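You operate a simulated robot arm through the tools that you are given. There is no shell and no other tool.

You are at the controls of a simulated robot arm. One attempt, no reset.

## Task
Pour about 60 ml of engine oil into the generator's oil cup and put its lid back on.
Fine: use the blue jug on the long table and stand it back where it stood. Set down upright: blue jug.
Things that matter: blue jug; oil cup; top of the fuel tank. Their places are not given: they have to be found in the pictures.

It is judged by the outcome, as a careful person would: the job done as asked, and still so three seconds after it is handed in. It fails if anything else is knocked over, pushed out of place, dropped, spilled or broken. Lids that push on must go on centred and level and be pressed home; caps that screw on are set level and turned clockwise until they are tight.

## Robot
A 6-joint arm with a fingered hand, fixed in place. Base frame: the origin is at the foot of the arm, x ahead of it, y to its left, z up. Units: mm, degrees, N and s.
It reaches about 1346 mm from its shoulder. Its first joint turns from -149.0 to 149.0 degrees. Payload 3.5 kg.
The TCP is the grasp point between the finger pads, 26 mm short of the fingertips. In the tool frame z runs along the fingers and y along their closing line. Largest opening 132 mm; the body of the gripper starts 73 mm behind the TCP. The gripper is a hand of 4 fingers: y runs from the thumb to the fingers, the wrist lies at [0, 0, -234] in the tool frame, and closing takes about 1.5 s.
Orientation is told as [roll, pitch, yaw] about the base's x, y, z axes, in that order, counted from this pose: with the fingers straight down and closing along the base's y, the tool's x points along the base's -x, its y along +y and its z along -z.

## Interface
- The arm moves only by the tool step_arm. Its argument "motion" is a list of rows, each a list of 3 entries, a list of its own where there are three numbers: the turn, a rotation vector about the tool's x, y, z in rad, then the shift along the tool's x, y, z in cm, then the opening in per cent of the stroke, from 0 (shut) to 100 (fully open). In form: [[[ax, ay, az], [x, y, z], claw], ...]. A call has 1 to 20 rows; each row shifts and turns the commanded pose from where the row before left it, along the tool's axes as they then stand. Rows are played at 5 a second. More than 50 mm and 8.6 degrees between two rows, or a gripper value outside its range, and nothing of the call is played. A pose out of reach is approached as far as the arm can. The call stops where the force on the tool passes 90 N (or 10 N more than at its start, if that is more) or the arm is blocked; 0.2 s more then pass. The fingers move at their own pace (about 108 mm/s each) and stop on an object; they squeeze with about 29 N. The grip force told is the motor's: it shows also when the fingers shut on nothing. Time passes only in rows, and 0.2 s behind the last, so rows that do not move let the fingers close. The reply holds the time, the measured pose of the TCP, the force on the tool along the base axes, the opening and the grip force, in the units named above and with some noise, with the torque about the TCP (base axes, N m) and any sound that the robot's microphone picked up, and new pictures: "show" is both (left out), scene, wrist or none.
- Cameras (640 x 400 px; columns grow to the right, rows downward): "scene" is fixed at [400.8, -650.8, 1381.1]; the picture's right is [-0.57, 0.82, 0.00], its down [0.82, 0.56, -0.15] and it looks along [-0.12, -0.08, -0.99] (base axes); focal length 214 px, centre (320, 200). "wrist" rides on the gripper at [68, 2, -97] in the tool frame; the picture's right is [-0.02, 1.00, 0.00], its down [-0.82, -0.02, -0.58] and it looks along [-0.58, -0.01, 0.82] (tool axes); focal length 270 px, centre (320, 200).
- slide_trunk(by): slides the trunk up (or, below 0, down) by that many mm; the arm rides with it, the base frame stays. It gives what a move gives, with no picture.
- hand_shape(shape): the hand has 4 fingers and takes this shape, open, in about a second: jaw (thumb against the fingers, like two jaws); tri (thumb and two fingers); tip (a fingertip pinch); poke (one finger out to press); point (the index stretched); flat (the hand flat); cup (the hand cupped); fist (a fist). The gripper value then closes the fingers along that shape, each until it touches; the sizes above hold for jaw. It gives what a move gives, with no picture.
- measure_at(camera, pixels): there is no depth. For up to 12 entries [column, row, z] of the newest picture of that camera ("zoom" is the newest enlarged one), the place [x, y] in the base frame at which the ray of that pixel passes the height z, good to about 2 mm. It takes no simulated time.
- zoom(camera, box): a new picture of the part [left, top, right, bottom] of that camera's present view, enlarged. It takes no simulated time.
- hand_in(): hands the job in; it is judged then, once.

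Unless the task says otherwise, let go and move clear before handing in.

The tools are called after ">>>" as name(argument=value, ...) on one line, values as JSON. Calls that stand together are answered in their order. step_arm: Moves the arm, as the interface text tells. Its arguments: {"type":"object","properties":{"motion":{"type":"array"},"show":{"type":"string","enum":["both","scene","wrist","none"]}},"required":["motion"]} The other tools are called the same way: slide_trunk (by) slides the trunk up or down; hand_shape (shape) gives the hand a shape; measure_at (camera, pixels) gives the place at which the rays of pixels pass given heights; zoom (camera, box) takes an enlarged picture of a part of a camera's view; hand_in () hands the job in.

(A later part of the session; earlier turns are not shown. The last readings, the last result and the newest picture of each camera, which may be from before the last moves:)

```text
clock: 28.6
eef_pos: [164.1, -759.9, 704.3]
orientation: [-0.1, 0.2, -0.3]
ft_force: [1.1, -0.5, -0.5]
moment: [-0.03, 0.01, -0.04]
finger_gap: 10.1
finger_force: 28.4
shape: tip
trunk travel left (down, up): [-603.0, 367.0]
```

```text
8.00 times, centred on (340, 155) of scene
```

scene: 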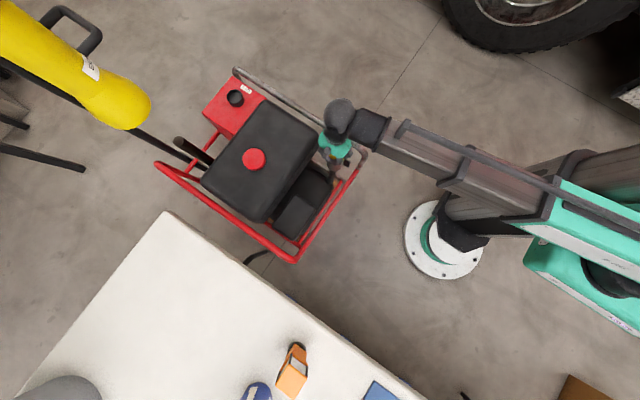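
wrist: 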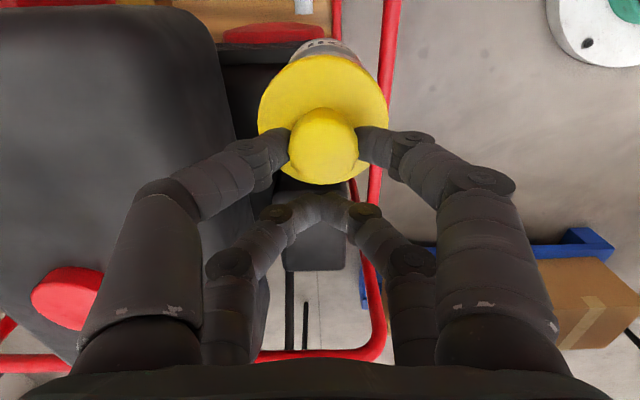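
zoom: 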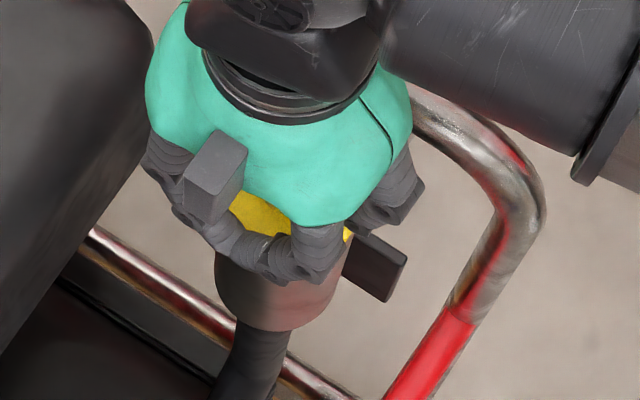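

The lid stays in the grip and is clear of the cup (cup label moved down in the picture). Next: find a flat spot on the fuel tank; I'll raise and look at the tank top.

>>> slide_trunk(by=90)

>>> step_arm(motion=[[[0, 0, 0], [-0.5, -3, 0], 0], [[0, 0, 0], [-1, -3, 0], 0], [[0, 0, 0], [-1, -3, 0], 0], [[0, 0, 0], [0, 0, 0], 0]])

>>> measure_at(camera="scene", pixels=[[265, 100, 635], [318, 137, 635], [262, 220, 635], [204, 180, 635], [253, 158, 650], [262, 165, 635], [285, 140, 635], [280, 165, 635]])

>>> zoom(camera="scene", box=[190, 70, 350, 240])

```text
clock: 29.9
eef_pos: [163.6, -758.1, 794.0]
orientation: [0.0, 0.1, -0.3]
ft_force: [-0.3, -0.4, -1.5]
moment: [0.01, -0.01, -0.01]
finger_gap: 10.2
finger_force: 29.0
shape: tip
trunk travel left (down, up): [-693.0, 277.0]
```

```text
clock: 30.9
eef_pos: [188.1, -847.5, 794.3]
orientation: [0.0, 0.1, -0.3]
ft_force: [0.1, 0.1, -0.7]
moment: [0.01, 0.05, 0.0]
finger_gap: 10.0
finger_force: 29.1
shape: tip
trunk travel left (down, up): [-693.0, 277.0]
```

scene: 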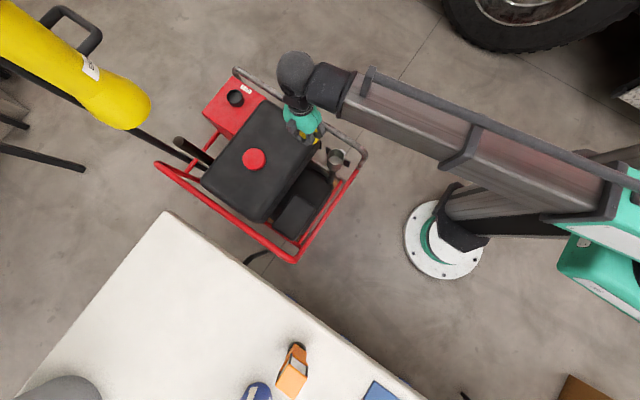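
wrist: 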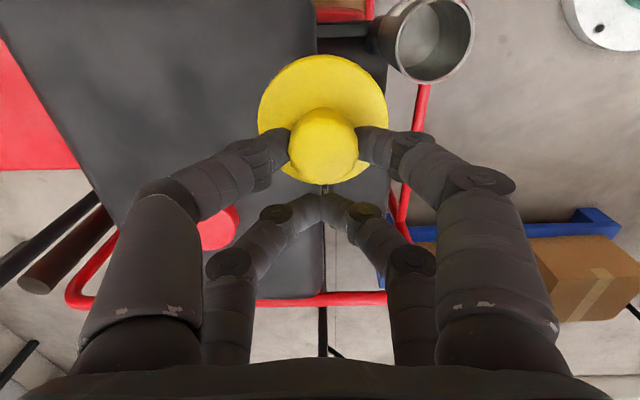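

```text
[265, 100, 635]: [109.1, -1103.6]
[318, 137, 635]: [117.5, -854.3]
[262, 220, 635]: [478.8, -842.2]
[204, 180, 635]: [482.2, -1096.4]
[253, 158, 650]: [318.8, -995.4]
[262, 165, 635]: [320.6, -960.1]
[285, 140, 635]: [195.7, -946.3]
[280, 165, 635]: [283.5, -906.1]
```

```text
2.35 times, centred on (270, 155) of scene
```

zoom: 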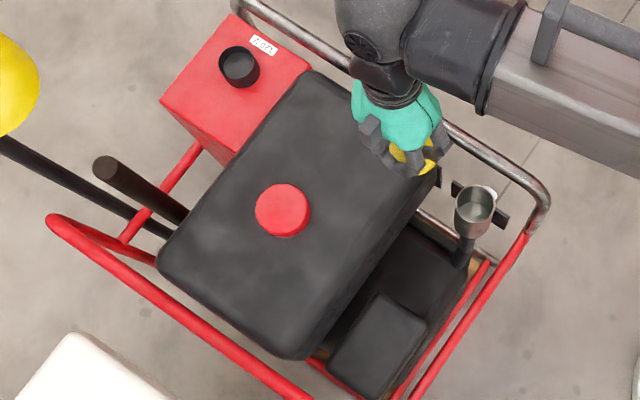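

The cup is now open (metal cup at scene (336,156)). The tank top spans about x 110–480, y -1100…-845 with the red cap at (319,-995). I'll move the lid above a free flat spot near (210,-980).

>>> step_arm(motion=[[[0, 0, 0], [-1, -3.3, 0], 0], [[0, 0, 0], [-1.1, -3.4, 0], 0], [[0, 0, 0], [-1.1, -3.4, 0], 0], [[0, 0, 0], [-1, -3.2, 0], 0], [[0, 0, 0], [0, 0, 0], 0], [[0, 0, 0], [0, 0, 0], 0]])

>>> zoom(camera="scene", box=[190, 70, 350, 240])

```text
clock: 32.3
eef_pos: [229.5, -981.8, 794.0]
orientation: [0.0, 0.1, -0.3]
ft_force: [0.5, -0.6, 0.3]
moment: [-0.02, -0.03, -0.01]
finger_gap: 9.9
finger_force: 29.2
shape: tip
trunk travel left (down, up): [-693.0, 277.0]
```

scene: 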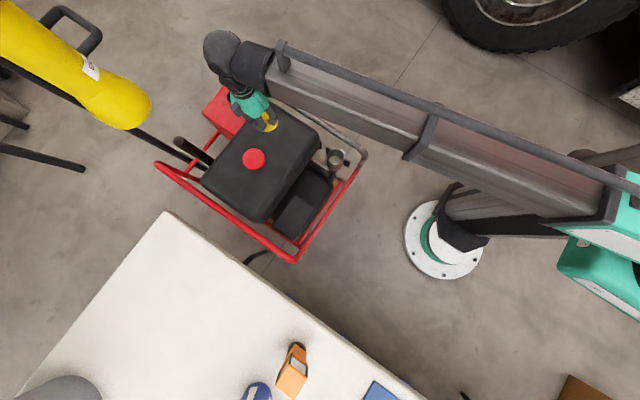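
wrist: 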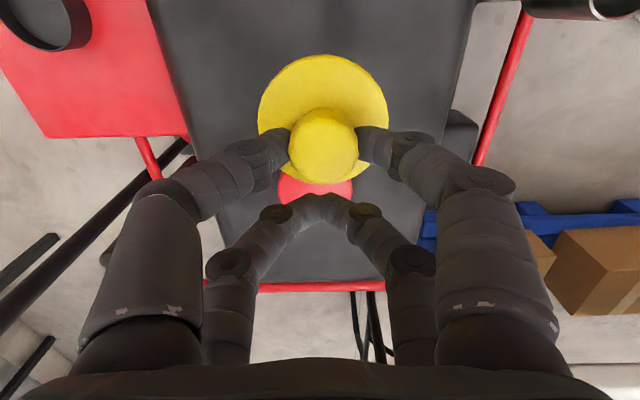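

```text
2.35 times, centred on (270, 155) of scene
```

zoom: 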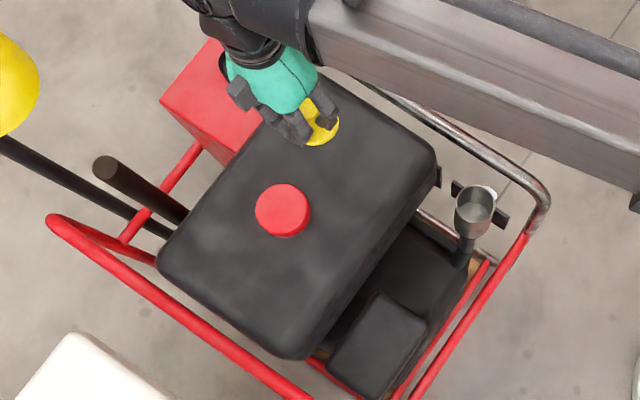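

>>> measure_at(camera="wrist", pixels=[[279, 188, 640], [279, 188, 660], [352, 188, 640], [352, 188, 660], [315, 210, 640]])

>>> measure_at(camera="scene", pixels=[[254.3, 158.8, 620], [254.3, 158.8, 640], [254.3, 158.8, 660], [242.5, 158.8, 640], [266, 158.8, 640]])

>>> zoom(camera="scene", box=[235, 140, 275, 175])

```text
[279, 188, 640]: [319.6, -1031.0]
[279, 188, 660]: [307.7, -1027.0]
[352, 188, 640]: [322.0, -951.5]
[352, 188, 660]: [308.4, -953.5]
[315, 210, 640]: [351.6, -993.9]
```

```text
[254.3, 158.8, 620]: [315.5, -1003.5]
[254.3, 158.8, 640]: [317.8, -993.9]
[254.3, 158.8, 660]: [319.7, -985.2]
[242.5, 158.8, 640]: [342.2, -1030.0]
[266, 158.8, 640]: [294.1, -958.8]
```

```text
11.43 times, centred on (255, 158) of scene
```

zoom: 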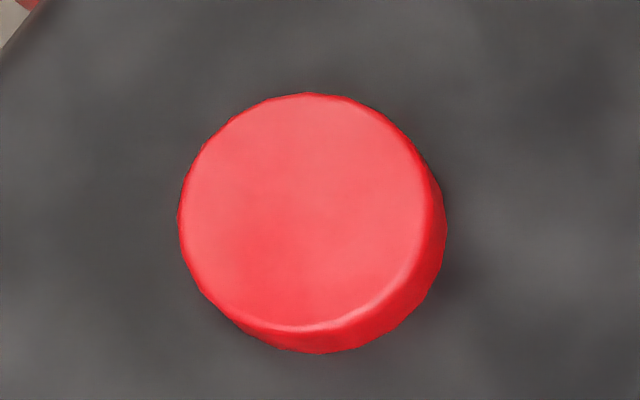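

The tank top is at z≈627. I'll lower to TCP≈705 and then in small force-checked steps.

>>> slide_trunk(by=-88)

>>> step_arm(motion=[[[0, 0, 0], [0, 0, 0], 0]])

>>> zoom(camera="wrist", box=[220, 40, 420, 240])

>>> zoom(camera="scene", box=[230, 70, 310, 130])

```text
clock: 33.5
eef_pos: [228.6, -981.8, 706.1]
orientation: [0.0, 0.0, -0.3]
ft_force: [0.8, 0.0, 0.5]
moment: [-0.02, 0.01, 0.01]
finger_gap: 9.9
finger_force: 29.5
shape: tip
trunk travel left (down, up): [-605.0, 365.0]
```

```text
clock: 33.9
eef_pos: [229.6, -981.6, 705.6]
orientation: [0.0, 0.2, -0.4]
ft_force: [0.0, 1.3, -0.4]
moment: [-0.03, 0.02, -0.01]
finger_gap: 10.1
finger_force: 29.0
shape: tip
trunk travel left (down, up): [-605.0, 365.0]
```

scene: 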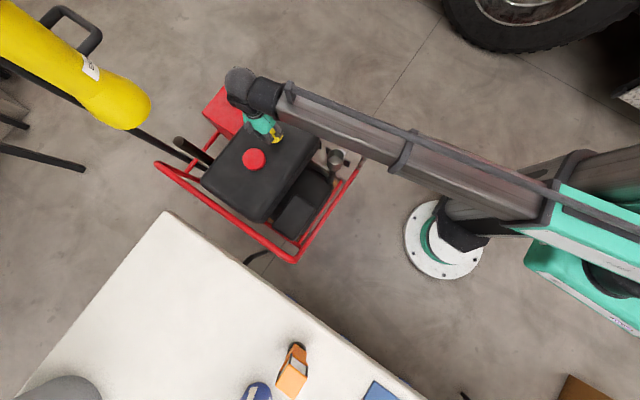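
wrist: 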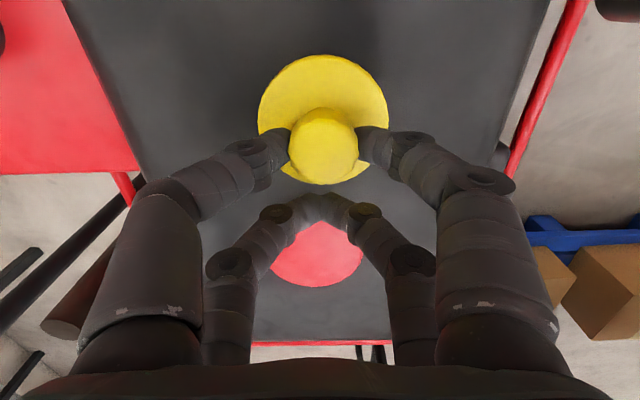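

```text
2.00 times, centred on (320, 140) of wrist
```

zoom: 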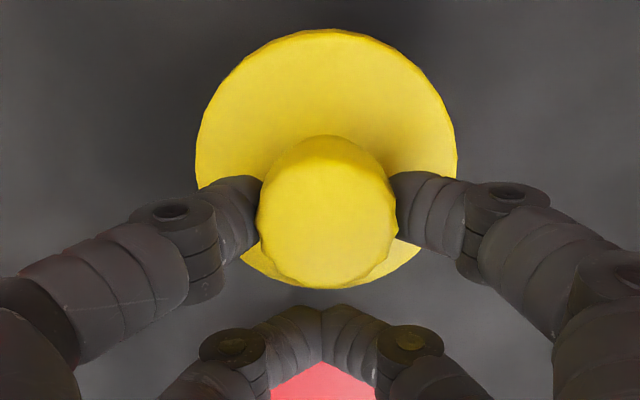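

```text
6.67 times, centred on (270, 100) of scene
```

zoom: 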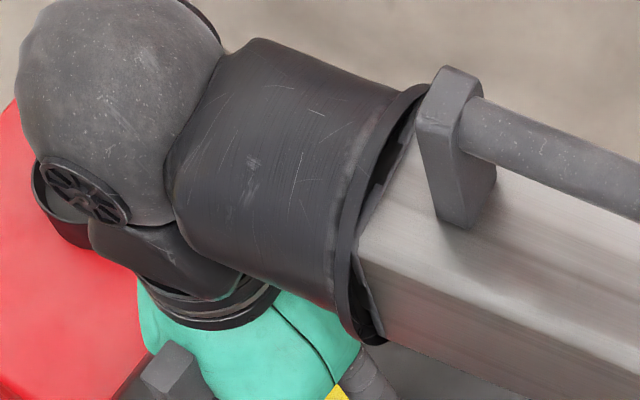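

>>> slide_trunk(by=-8)

>>> slide_trunk(by=-4)

```text
clock: 34.5
eef_pos: [227.3, -981.4, 698.0]
orientation: [0.0, 0.1, -0.3]
ft_force: [-0.4, -0.4, -0.5]
moment: [0.01, -0.01, 0.01]
finger_gap: 10.3
finger_force: 29.3
shape: tip
trunk travel left (down, up): [-597.0, 373.0]
```

```text
clock: 35.0
eef_pos: [228.2, -981.3, 694.8]
orientation: [0.0, 0.0, -0.3]
ft_force: [0.7, 0.1, -0.1]
moment: [0.01, 0.0, 0.01]
finger_gap: 10.3
finger_force: 29.0
shape: tip
trunk travel left (down, up): [-593.0, 377.0]
```

>>> slide_trunk(by=-4)

>>> slide_trunk(by=-3)

```text
clock: 35.5
eef_pos: [229.4, -982.5, 688.9]
orientation: [0.0, 0.0, -0.3]
ft_force: [-0.3, 0.1, -0.3]
moment: [0.02, 0.01, 0.01]
finger_gap: 10.1
finger_force: 28.3
shape: tip
trunk travel left (down, up): [-589.0, 381.0]
```

```text
clock: 36.1
eef_pos: [229.0, -982.0, 686.7]
orientation: [0.0, 0.1, -0.3]
ft_force: [-0.3, 0.7, -0.8]
moment: [0.01, 0.0, 0.0]
finger_gap: 10.3
finger_force: 28.9
shape: tip
trunk travel left (down, up): [-586.0, 384.0]
```

>>> slide_trunk(by=-3)

>>> step_arm(motion=[[[0, 0, 0], [0, 0, 0], 0]], show="wrist")

>>> zoom(camera="wrist", box=[220, 40, 420, 240])

```text
clock: 36.6
eef_pos: [229.6, -980.9, 683.6]
orientation: [0.0, 0.1, -0.3]
ft_force: [0.5, 0.6, -0.2]
moment: [0.0, -0.01, 0.02]
finger_gap: 10.4
finger_force: 29.0
shape: tip
trunk travel left (down, up): [-583.0, 387.0]
```

```text
clock: 37.0
eef_pos: [228.6, -981.7, 684.8]
orientation: [0.0, 0.1, -0.2]
ft_force: [0.6, 0.2, 0.1]
moment: [0.05, -0.05, 0.01]
finger_gap: 10.3
finger_force: 28.8
shape: tip
trunk travel left (down, up): [-583.0, 387.0]
```

wrist: 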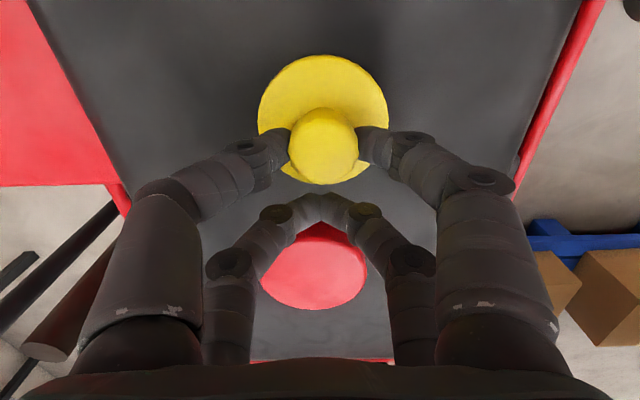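

```text
2.00 times, centred on (320, 140) of wrist
```

zoom: 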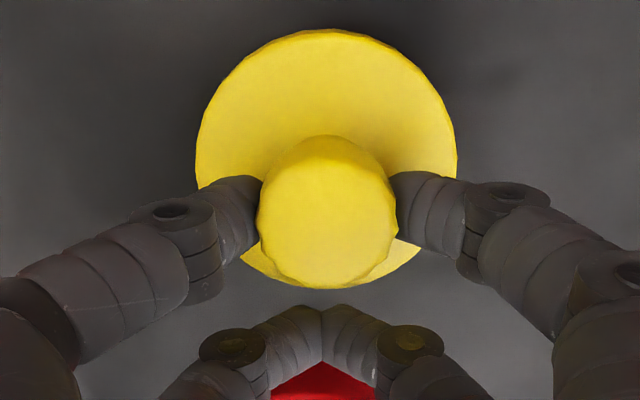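

No contact yet (force ≈0). Continuing in 3 mm steps.

>>> slide_trunk(by=-3)

>>> slide_trunk(by=-3)

```text
clock: 37.5
eef_pos: [227.8, -982.5, 681.5]
orientation: [-0.1, 0.1, -0.3]
ft_force: [1.1, -0.2, 0.0]
moment: [-0.03, -0.01, 0.03]
finger_gap: 9.9
finger_force: 28.3
shape: tip
trunk travel left (down, up): [-580.0, 390.0]
```

```text
clock: 38.0
eef_pos: [228.2, -982.4, 679.2]
orientation: [-0.1, 0.1, -0.3]
ft_force: [0.6, -1.9, 16.2]
moment: [-0.09, 0.3, 0.03]
finger_gap: 10.8
finger_force: 28.9
shape: tip
trunk travel left (down, up): [-577.0, 393.0]
```

Contact (16 N). I'll relieve 1.5 mm, then open the fingers.

>>> slide_trunk(by=1.5)

>>> step_arm(motion=[[[0, 0, 0], [0, 0, 0], 10], [[0, 0, 0], [0, 0, 0], 20], [[0, 0, 0], [0, 0, 0], 30], [[0, 0, 0], [0, 0, 0], 40], [[0, 0, 0], [0, 0, 0], 50], [[0, 0, 0], [0, 0, 0], 50]])

>>> zoom(camera="wrist", box=[220, 40, 420, 240])

```text
clock: 38.5
eef_pos: [228.3, -980.8, 681.0]
orientation: [0.0, 0.2, -0.3]
ft_force: [0.0, -0.5, 8.7]
moment: [-0.05, 0.16, 0.02]
finger_gap: 10.5
finger_force: 29.0
shape: tip
trunk travel left (down, up): [-578.0, 392.0]
```

```text
clock: 39.9
eef_pos: [229.6, -981.5, 679.5]
orientation: [0.0, 0.2, -0.2]
ft_force: [-0.7, 0.2, -0.3]
moment: [0.02, -0.02, 0.02]
finger_gap: 65.5
finger_force: 0.2
shape: tip
trunk travel left (down, up): [-578.0, 392.0]
```

scene: 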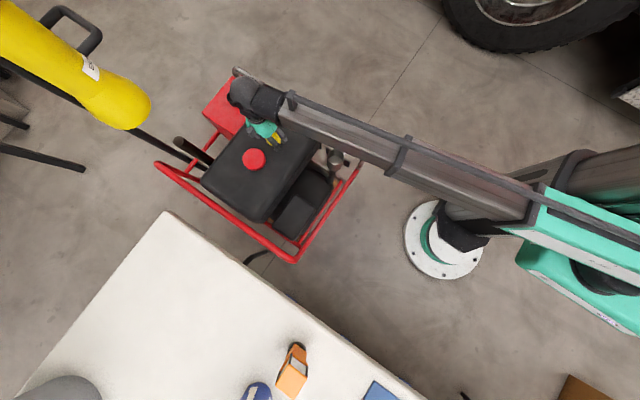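
wrist: 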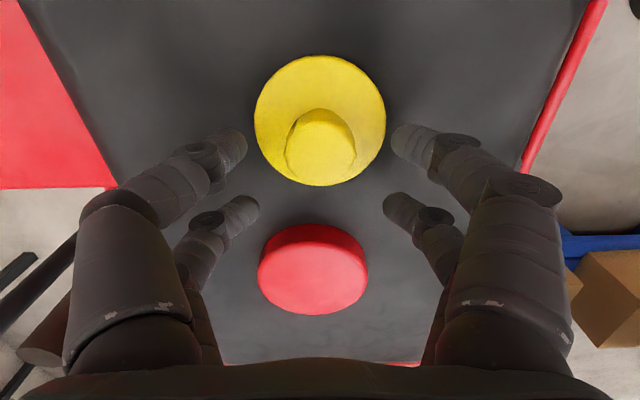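

```text
2.00 times, centred on (320, 140) of wrist
```

zoom: 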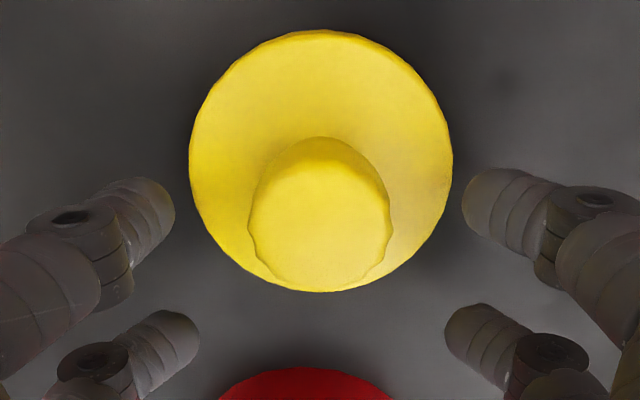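

The lid stands on the tank top. I'll raise clear by 120 mm and look at both the lid and the open cup.

>>> slide_trunk(by=130)

>>> step_arm(motion=[[[0, 0, 0], [2, 3, 0], 50], [[0, 0, 0], [2, 3, 0], 50], [[0, 0, 0], [2, 4, 0], 50], [[0, 0, 0], [1, 4, 0], 50], [[0, 0, 0], [1, 4, 0], 50], [[0, 0, 0], [0, 0, 0], 50], [[0, 0, 0], [0, 0, 0], 50]])

>>> zoom(camera="scene", box=[310, 130, 370, 180])

>>> zoom(camera="scene", box=[240, 90, 320, 150])

```text
clock: 41.5
eef_pos: [228.6, -981.8, 809.2]
orientation: [0.0, 0.1, -0.4]
ft_force: [0.2, 0.1, 0.2]
moment: [-0.02, 0.03, 0.01]
finger_gap: 65.6
finger_force: 0.0
shape: tip
trunk travel left (down, up): [-708.0, 262.0]
```

```text
clock: 43.1
eef_pos: [150.7, -803.2, 810.3]
orientation: [0.1, 0.1, -0.5]
ft_force: [-0.6, 0.5, 0.4]
moment: [-0.01, -0.01, 0.03]
finger_gap: 65.6
finger_force: 0.1
shape: tip
trunk travel left (down, up): [-708.0, 262.0]
```

scene: 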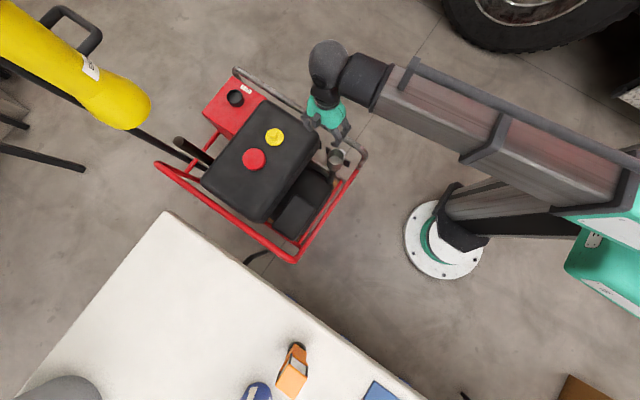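
wrist: 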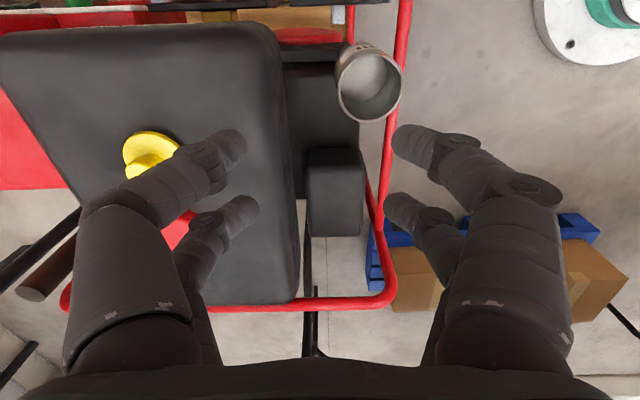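

```text
8.00 times, centred on (340, 155) of scene
```

zoom: 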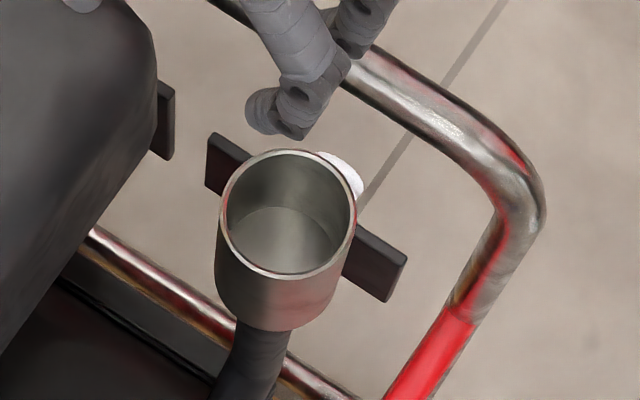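

```text
6.67 times, centred on (280, 120) of scene
```

zoom: 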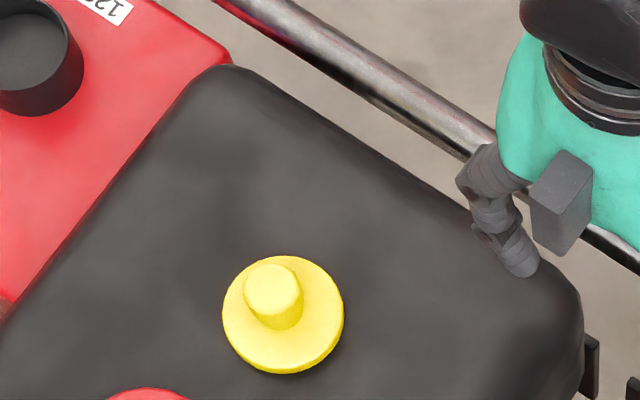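

The lid is parked upright and the cup is open and empty-looking. Now measure the cup's rim from both cameras.

>>> zoom(camera="wrist", box=[320, 30, 420, 130])

>>> measure_at(camera="scene", pixels=[[335.9, 156.6, 610], [335.9, 156.6, 620], [335.9, 156.6, 630], [335.9, 156.6, 640], [335.9, 156.6, 650], [327.4, 156.6, 640], [344.5, 156.6, 640], [336, 160, 600], [336, 160, 590], [273.8, 117.3, 632], [272.5, 114.2, 665]])

```text
4.00 times, centred on (370, 80) of wrist
```

zoom: 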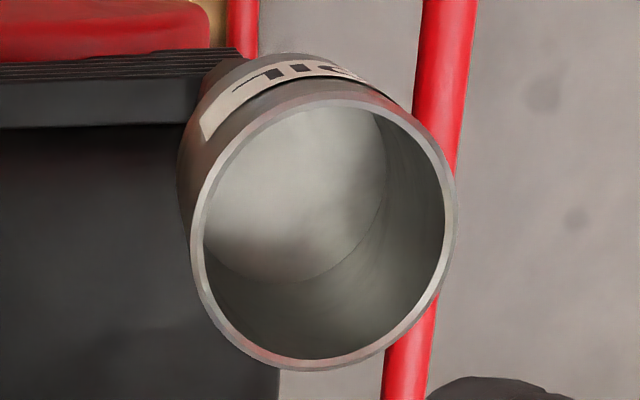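

```text
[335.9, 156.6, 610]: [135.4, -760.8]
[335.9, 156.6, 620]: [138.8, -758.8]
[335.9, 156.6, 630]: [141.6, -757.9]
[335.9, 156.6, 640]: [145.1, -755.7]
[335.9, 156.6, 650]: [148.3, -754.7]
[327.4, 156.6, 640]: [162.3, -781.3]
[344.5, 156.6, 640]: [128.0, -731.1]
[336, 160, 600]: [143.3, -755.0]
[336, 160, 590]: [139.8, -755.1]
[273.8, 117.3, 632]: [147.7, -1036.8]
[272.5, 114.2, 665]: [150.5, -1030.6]
```

>>> measure_at(camera="wrist", pixels=[[371, 88.25, 630], [371, 88.25, 640], [371, 88.25, 650], [337.5, 88.25, 640], [404.5, 88.25, 640]])

>>> measure_at(camera="scene", pixels=[[274.5, 137.2, 640], [273, 132.7, 670], [273, 132.7, 660]])

```text
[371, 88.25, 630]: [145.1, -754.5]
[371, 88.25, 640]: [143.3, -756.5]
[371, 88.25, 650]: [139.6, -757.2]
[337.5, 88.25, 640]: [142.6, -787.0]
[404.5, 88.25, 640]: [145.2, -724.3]
```

```text
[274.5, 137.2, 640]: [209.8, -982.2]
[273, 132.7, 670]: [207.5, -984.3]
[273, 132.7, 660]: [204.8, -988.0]
```

The cup rim is at (144,-756,~637), inner Ø≈56, depth ≈47 mm (so 60 ml ≈ 24 mm of level, surface near z≈614). Now I raise the hand and go look at the jug on the table.

>>> measure_at(camera="scene", pixels=[[240, 265, 700], [240, 265, 750], [340, 334, 700], [340, 334, 750], [340, 334, 800], [240, 265, 800], [240, 265, 600], [340, 334, 600]])

>>> slide_trunk(by=180)

>>> step_arm(motion=[[[0, 0, 0], [-4, 2, 0], 50], [[0, 0, 0], [-4, 2, 0], 50], [[0, 0, 0], [-4, 2, 0], 50], [[0, 0, 0], [-4, 2, 0], 50], [[0, 0, 0], [-4, 2, 0], 50], [[0, 0, 0], [-4, 2, 0], 50], [[0, 0, 0], [-4, 2, 0], 50], [[0, 0, 0], [-4, 2, 0], 50], [[0, 0, 0], [0, 0, 0], 50], [[0, 0, 0], [0, 0, 0], 50]])

```text
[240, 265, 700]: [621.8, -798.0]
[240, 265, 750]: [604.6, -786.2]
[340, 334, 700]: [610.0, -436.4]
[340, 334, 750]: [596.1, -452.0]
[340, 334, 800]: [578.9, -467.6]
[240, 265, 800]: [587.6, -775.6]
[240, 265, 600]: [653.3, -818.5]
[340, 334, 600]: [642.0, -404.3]
```

```text
clock: 45.1
eef_pos: [150.2, -802.8, 989.6]
orientation: [0.0, 0.1, -0.3]
ft_force: [-0.4, -0.1, 0.3]
moment: [0.0, 0.0, -0.02]
finger_gap: 65.6
finger_force: 0.1
shape: tip
trunk travel left (down, up): [-888.0, 82.0]
```

```text
clock: 47.3
eef_pos: [471.6, -646.6, 990.3]
orientation: [0.0, 0.2, -0.4]
ft_force: [-0.6, 0.6, 0.6]
moment: [0.02, 0.01, -0.08]
finger_gap: 65.6
finger_force: 0.0
shape: tip
trunk travel left (down, up): [-888.0, 82.0]
```

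scene: 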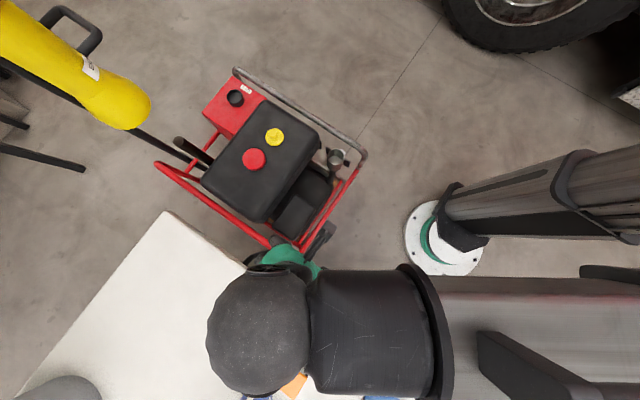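
wrist: 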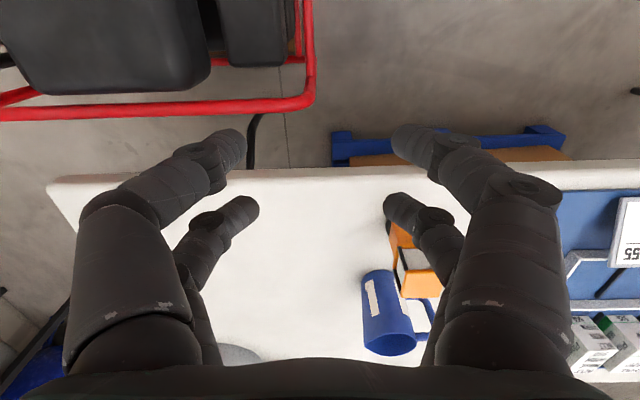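

The jug is now visible at wrist (390,310), next to an orange tool. I'll move closer for a better look.

>>> step_arm(motion=[[[0, 0, 0], [-4, 0.5, 0], 50], [[0, 0, 0], [-4, 0.5, 0], 50], [[0, 0, 0], [-4, 0.5, 0], 50], [[0, 0, 0], [-3, 0.5, 0], 50], [[0, 0, 0], [0, 0, 0], 50], [[0, 0, 0], [0, 0, 0], 50]])

>>> zoom(camera="wrist", box=[240, 100, 480, 320])

```text
clock: 48.7
eef_pos: [620.9, -625.6, 989.6]
orientation: [0.0, 0.1, -0.4]
ft_force: [-0.1, -0.7, 0.3]
moment: [0.01, 0.03, 0.02]
finger_gap: 65.2
finger_force: 0.1
shape: tip
trunk travel left (down, up): [-888.0, 82.0]
```

scene: 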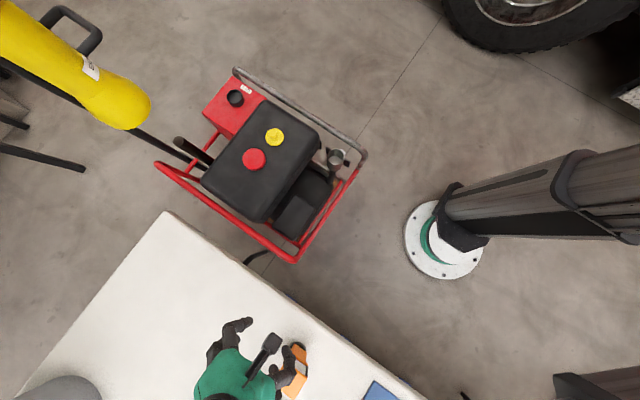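
wrist: 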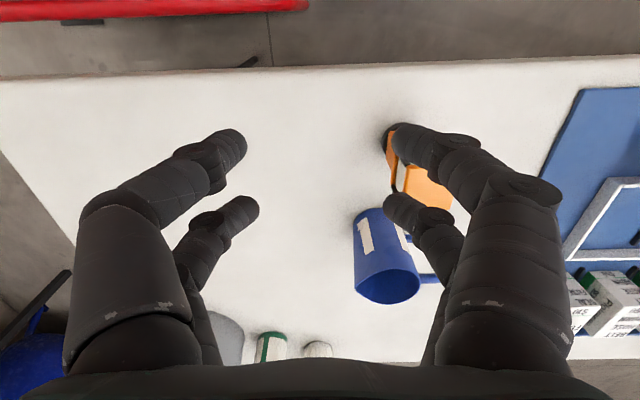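

```text
1.82 times, centred on (360, 210) of wrist
```

zoom: 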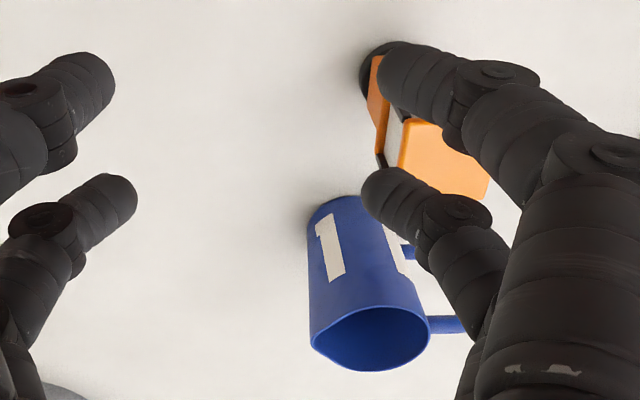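

>>> step_arm(motion=[[[0, 0, 0], [0, 3, 0], 100], [[0, 0, 0], [-2, 3, 0], 100], [[0, 0, 0], [-2, 2, 0], 100], [[0, 0, 0], [0, 0, 0], 100], [[0, 0, 0], [0, 0, 0], 100]])

>>> zoom(camera="wrist", box=[220, 80, 420, 280])

```text
clock: 49.9
eef_pos: [661.3, -546.3, 989.1]
orientation: [0.0, 0.1, -0.4]
ft_force: [0.5, -0.3, 0.0]
moment: [0.0, -0.02, -0.02]
finger_gap: 132.0
finger_force: 0.0
shape: tip
trunk travel left (down, up): [-888.0, 82.0]
```

scene: 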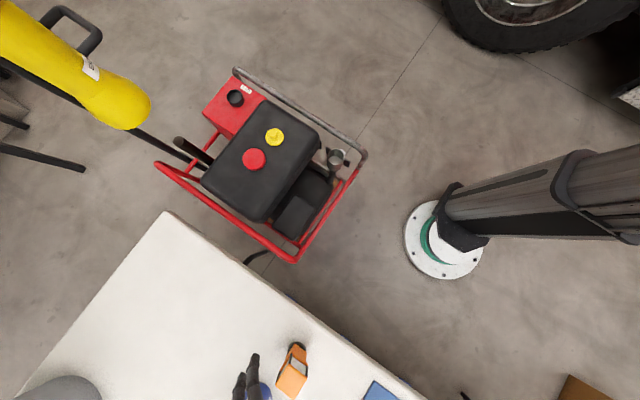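
wrist: 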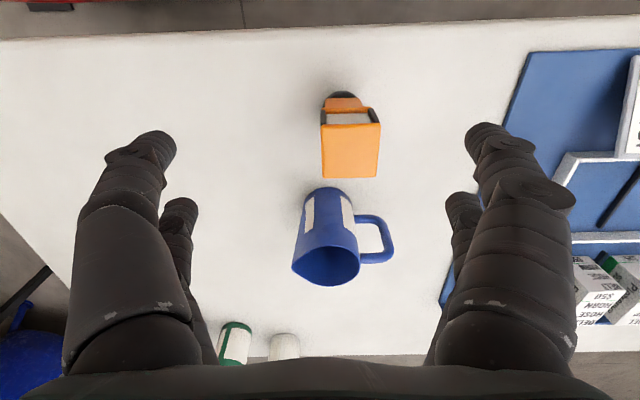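

```text
2.00 times, centred on (320, 180) of wrist
```

zoom: 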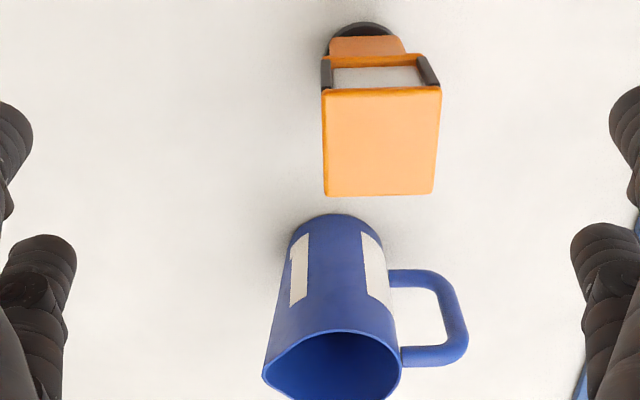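

The jug stands near (845,-538), rim ≈z 867, spout toward -y, handle toward +y, with an orange tool at x≲730. I plan to grip its body from above with the fingers closing along x, so I yaw the hand +90° about tool z here, well above everything.

>>> step_arm(motion=[[[0, 0, 0.1428], [0, 0, 0], 100], [[0, 0, 0.1428], [0, 0, 0], 100], [[0, 0, 0.1428], [0, 0, 0], 100], [[0, 0, 0.1428], [0, 0, 0], 100], [[0, 0, 0.1428], [0, 0, 0], 100], [[0, 0, 0.1428], [0, 0, 0], 100], [[0, 0, 0.1428], [0, 0, 0], 100], [[0, 0, 0.1428], [0, 0, 0], 100], [[0, 0, 0.1428], [0, 0, 0], 100], [[0, 0, 0.1428], [0, 0, 0], 100], [[0, 0, 0.1428], [0, 0, 0], 100], [[0, 0, 0], [0, 0, 0], 100]])

```text
clock: 52.5
eef_pos: [662.4, -544.9, 989.3]
orientation: [-0.1, 0.0, -90.5]
ft_force: [0.4, -0.2, 0.3]
moment: [0.0, 0.02, -0.01]
finger_gap: 131.8
finger_force: 0.0
shape: tip
trunk travel left (down, up): [-888.0, 82.0]
```

scene: 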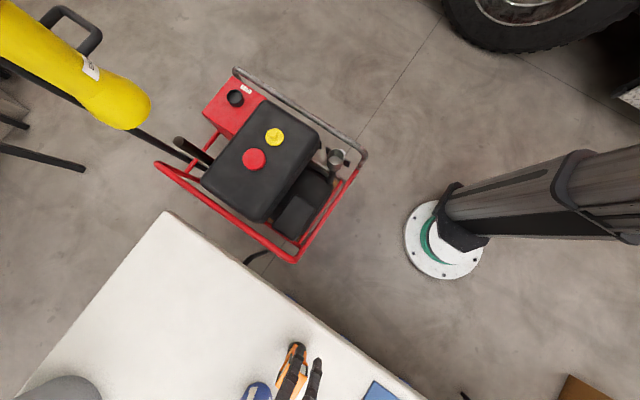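
wrist: 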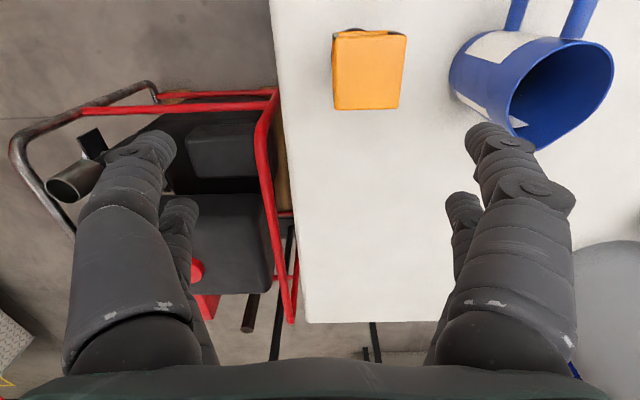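

Yaw is right (-90.5°). Now move above the jug (tool y = +x), staying at z≈990.

>>> step_arm(motion=[[[0, 0, 0], [0, 3.6, 0], 100], [[0, 0, 0], [0, 3.6, 0], 100], [[0, 0, 0], [0, 3.7, 0], 100], [[0, 0, 0], [0, 3.7, 0], 100], [[0, 0, 0], [0, 3.7, 0], 100], [[0, 0, 0], [0, 0, 0], 100], [[0, 0, 0], [0, 0, 0], 100]])

>>> zoom(camera="wrist", box=[220, 0, 440, 200])

```text
clock: 54.1
eef_pos: [845.6, -547.6, 989.9]
orientation: [-0.1, 0.0, -90.4]
ft_force: [-1.0, 0.2, -0.1]
moment: [0.01, 0.01, 0.0]
finger_gap: 131.9
finger_force: 0.1
shape: tip
trunk travel left (down, up): [-888.0, 82.0]
```

scene: 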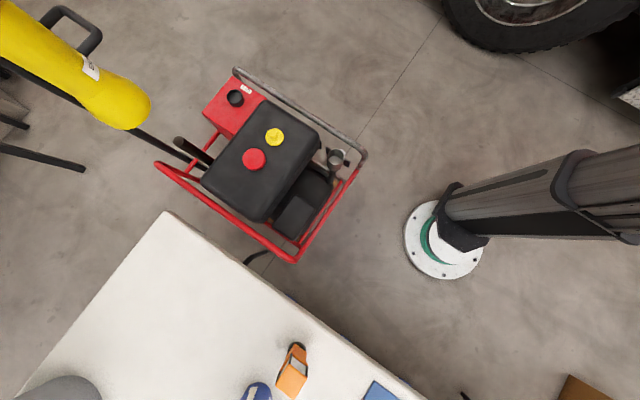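
wrist: 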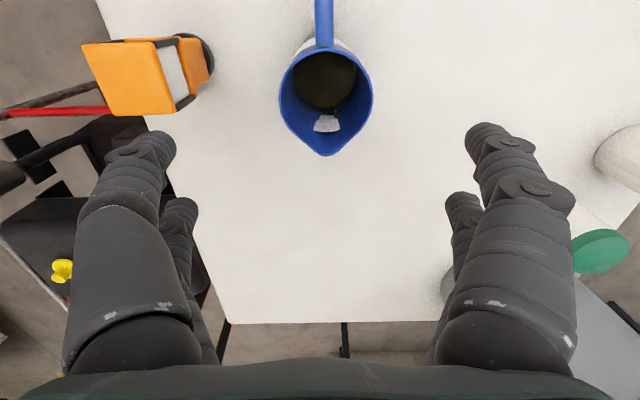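

```text
2.00 times, centred on (330, 100) of wrist
```

zoom: 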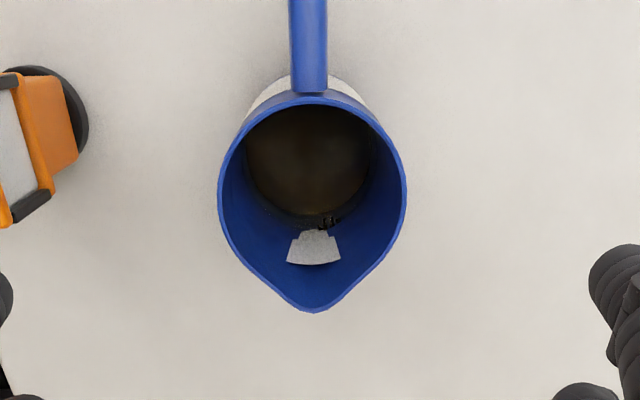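

The wrist camera now looks straight into the jug: dark oil inside, spout at (327,156) pointing -y, handle at top pointing +y. Let me measure the rim, spout and handle.

>>> measure_at(camera="wrist", pixels=[[327, 156.5, 867], [279, 95, 867], [373, 95, 867], [322.5, 47, 867], [322.5, 47, 850], [292.5, 84, 780], [356.5, 84, 780], [292.5, 84, 800], [356.5, 84, 800], [326, 95, 867], [326, 95, 860], [325, 48, 867]])

>>> zoom(camera="scene", box=[220, 340, 320, 400])

```text
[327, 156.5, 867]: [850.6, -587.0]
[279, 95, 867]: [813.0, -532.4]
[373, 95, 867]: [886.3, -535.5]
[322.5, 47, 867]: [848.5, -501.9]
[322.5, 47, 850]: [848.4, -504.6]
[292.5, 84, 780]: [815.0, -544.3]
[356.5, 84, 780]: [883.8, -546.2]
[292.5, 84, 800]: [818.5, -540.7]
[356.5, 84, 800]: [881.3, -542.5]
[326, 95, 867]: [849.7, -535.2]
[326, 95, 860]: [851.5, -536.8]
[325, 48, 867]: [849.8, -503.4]
```

```text
6.40 times, centred on (270, 370) of scene
```

zoom: 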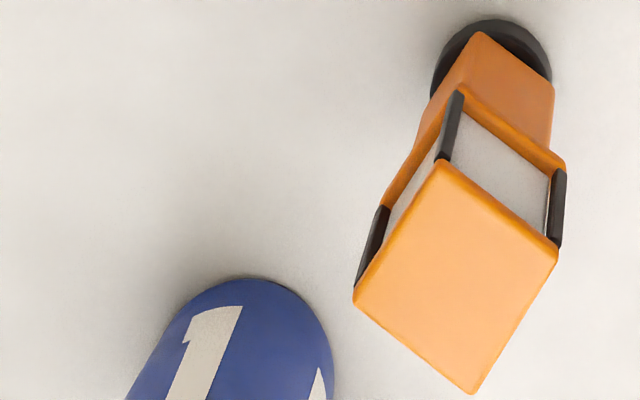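

The jug's rim is centred at (849.7,-538.5) with Ø73, rim z≈867, oil surface about z≈785. I'll centre the hand on it and lower partway to check clearance.

>>> measure_at(camera="scene", pixels=[[293.4, 400.2, 850], [275.3, 386, 850], [307.2, 378, 850], [293.4, 400.2, 830]])

>>> step_arm(motion=[[[0, 0, 0], [0.75, 0.4, 0], 100], [[0, 0, 0], [0, 0, 0], 100], [[0, 0, 0], [0, 0, 0], 100]], show="none")

>>> slide_trunk(by=-100)

>>> step_arm(motion=[[[0, 0, 0], [0, 0, 0], 100]])

```text
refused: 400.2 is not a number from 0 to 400
```

```text
clock: 54.9
eef_pos: [848.7, -539.6, 989.5]
orientation: [-0.1, -0.1, -90.3]
ft_force: [0.1, 0.1, 0.2]
moment: [0.0, -0.01, 0.01]
finger_gap: 131.9
finger_force: 0.0
shape: tip
trunk travel left (down, up): [-888.0, 82.0]
```

```text
clock: 56.2
eef_pos: [849.1, -540.8, 888.7]
orientation: [-0.1, -0.1, -90.5]
ft_force: [0.1, 0.0, 0.0]
moment: [-0.01, 0.03, -0.01]
finger_gap: 132.0
finger_force: 0.1
shape: tip
trunk travel left (down, up): [-788.0, 182.0]
```

```text
clock: 56.6
eef_pos: [850.3, -538.9, 889.2]
orientation: [-0.1, 0.0, -90.4]
ft_force: [-0.2, -0.7, -0.6]
moment: [0.01, -0.01, -0.02]
finger_gap: 131.8
finger_force: 0.1
shape: tip
trunk travel left (down, up): [-788.0, 182.0]
```

scene: 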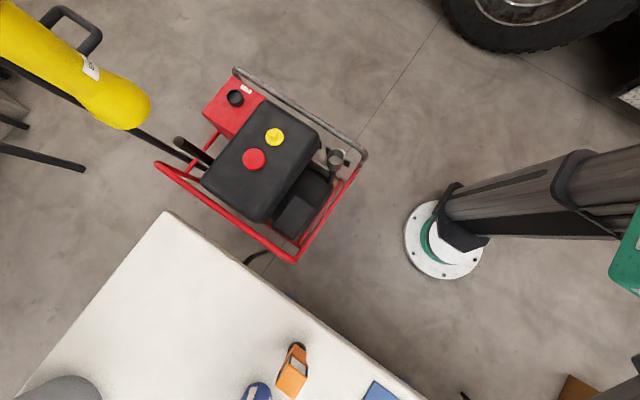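
wrist: 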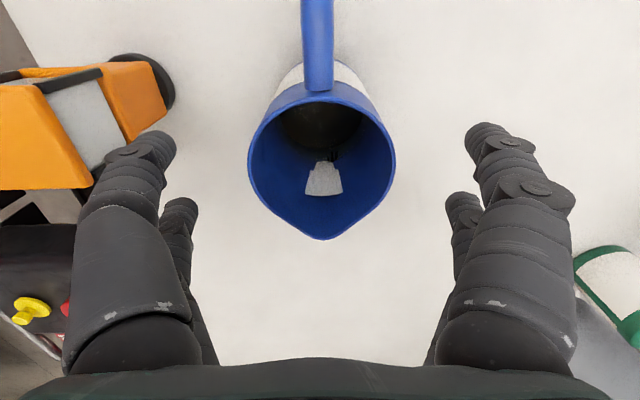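

Well centred. Lower 60 mm and look again, then the rest.

>>> slide_trunk(by=-60)

>>> step_arm(motion=[[[0, 0, 0], [0, 0, 0], 100]], show="wrist")

```text
clock: 57.6
eef_pos: [849.0, -539.8, 829.8]
orientation: [-0.1, 0.0, -90.5]
ft_force: [0.1, 0.3, -0.7]
moment: [-0.01, -0.03, 0.03]
finger_gap: 131.8
finger_force: 0.1
shape: tip
trunk travel left (down, up): [-728.0, 242.0]
```

```text
clock: 58.0
eef_pos: [849.5, -538.6, 829.7]
orientation: [0.0, 0.0, -90.4]
ft_force: [-0.2, 0.6, -0.9]
moment: [0.04, -0.01, -0.01]
finger_gap: 132.0
finger_force: 0.0
shape: tip
trunk travel left (down, up): [-728.0, 242.0]
```

wrist: 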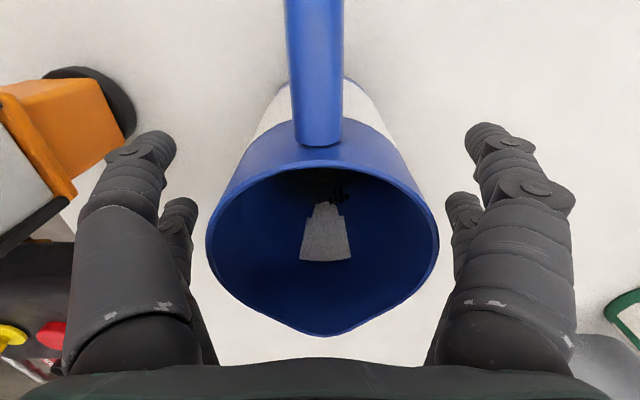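

>>> slide_trunk(by=-20)

>>> step_arm(motion=[[[0, 0, 0], [0, 0, 0], 90], [[0, 0, 0], [0, 0, 0], 80], [[0, 0, 0], [0, 0, 0], 70]])

```text
clock: 58.7
eef_pos: [848.6, -538.9, 808.6]
orientation: [-0.1, 0.1, -90.3]
ft_force: [0.2, 0.1, 0.8]
moment: [0.0, 0.06, -0.01]
finger_gap: 131.9
finger_force: 0.1
shape: tip
trunk travel left (down, up): [-708.0, 262.0]
```

```text
clock: 59.5
eef_pos: [849.2, -538.9, 810.4]
orientation: [0.0, 0.0, -90.4]
ft_force: [0.0, 0.6, 0.1]
moment: [0.03, 0.02, 0.03]
finger_gap: 92.6
finger_force: 0.1
shape: tip
trunk travel left (down, up): [-708.0, 262.0]
```

scene: 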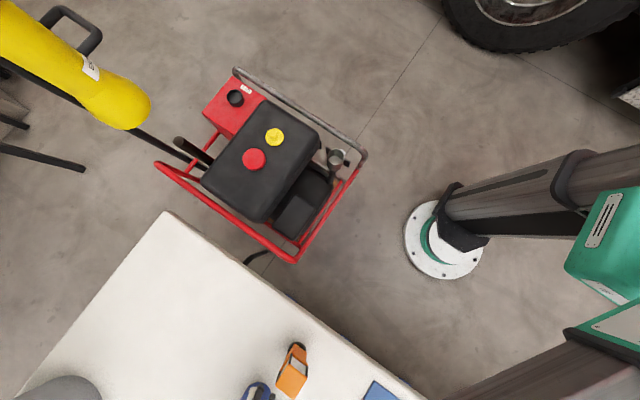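
wrist: 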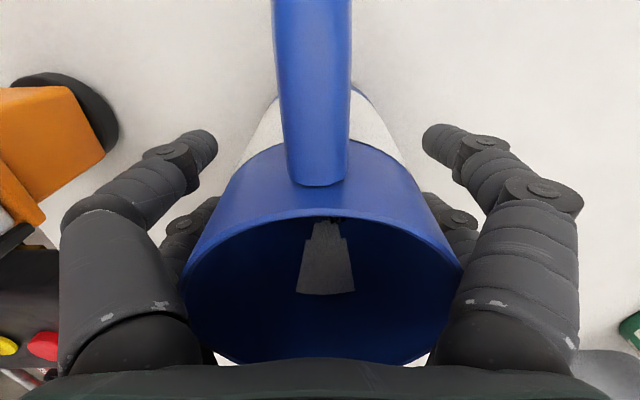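

Fingers straddle the body nicely. Closing gradually on the jug.

>>> step_arm(motion=[[[0, 0, 0], [0, 0, 0], 66], [[0, 0, 0], [0, 0, 0], 62], [[0, 0, 0], [0, 0, 0], 59], [[0, 0, 0], [0, 0, 0], 56], [[0, 0, 0], [0, 0, 0], 53], [[0, 0, 0], [0, 0, 0], 50], [[0, 0, 0], [0, 0, 0], 40], [[0, 0, 0], [0, 0, 0], 20], [[0, 0, 0], [0, 0, 0], 0], [[0, 0, 0], [0, 0, 0], 0], [[0, 0, 0], [0, 0, 0], 0], [[0, 0, 0], [0, 0, 0], 0]])

>>> zoom(camera="scene", box=[220, 340, 320, 400])

```text
clock: 62.1
eef_pos: [848.8, -539.3, 808.6]
orientation: [-0.1, 0.0, -90.5]
ft_force: [0.0, 1.7, 0.4]
moment: [0.05, 0.05, -0.01]
finger_gap: 55.5
finger_force: 28.9
shape: tip
trunk travel left (down, up): [-708.0, 262.0]
```

scene: 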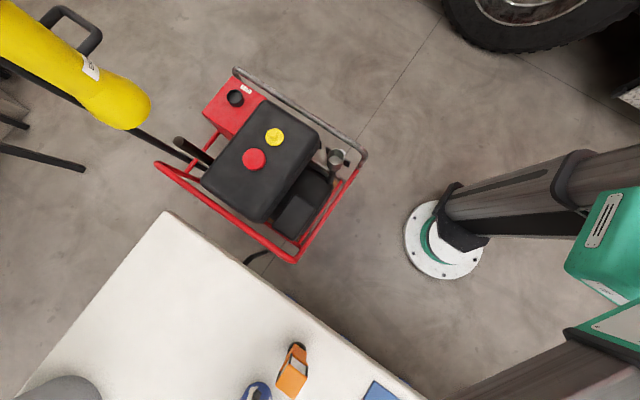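
wrist: 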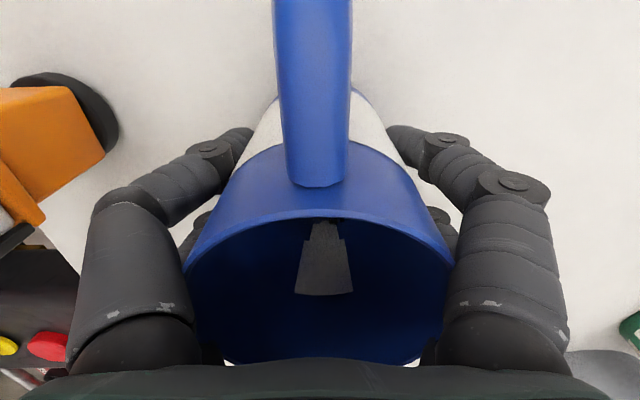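

```text
6.40 times, centred on (270, 370) of scene
```

zoom: 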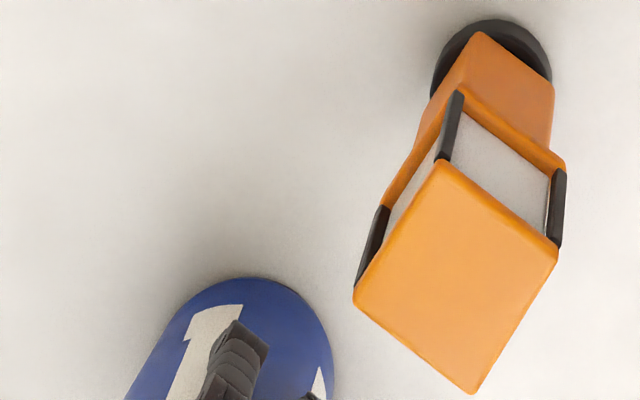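

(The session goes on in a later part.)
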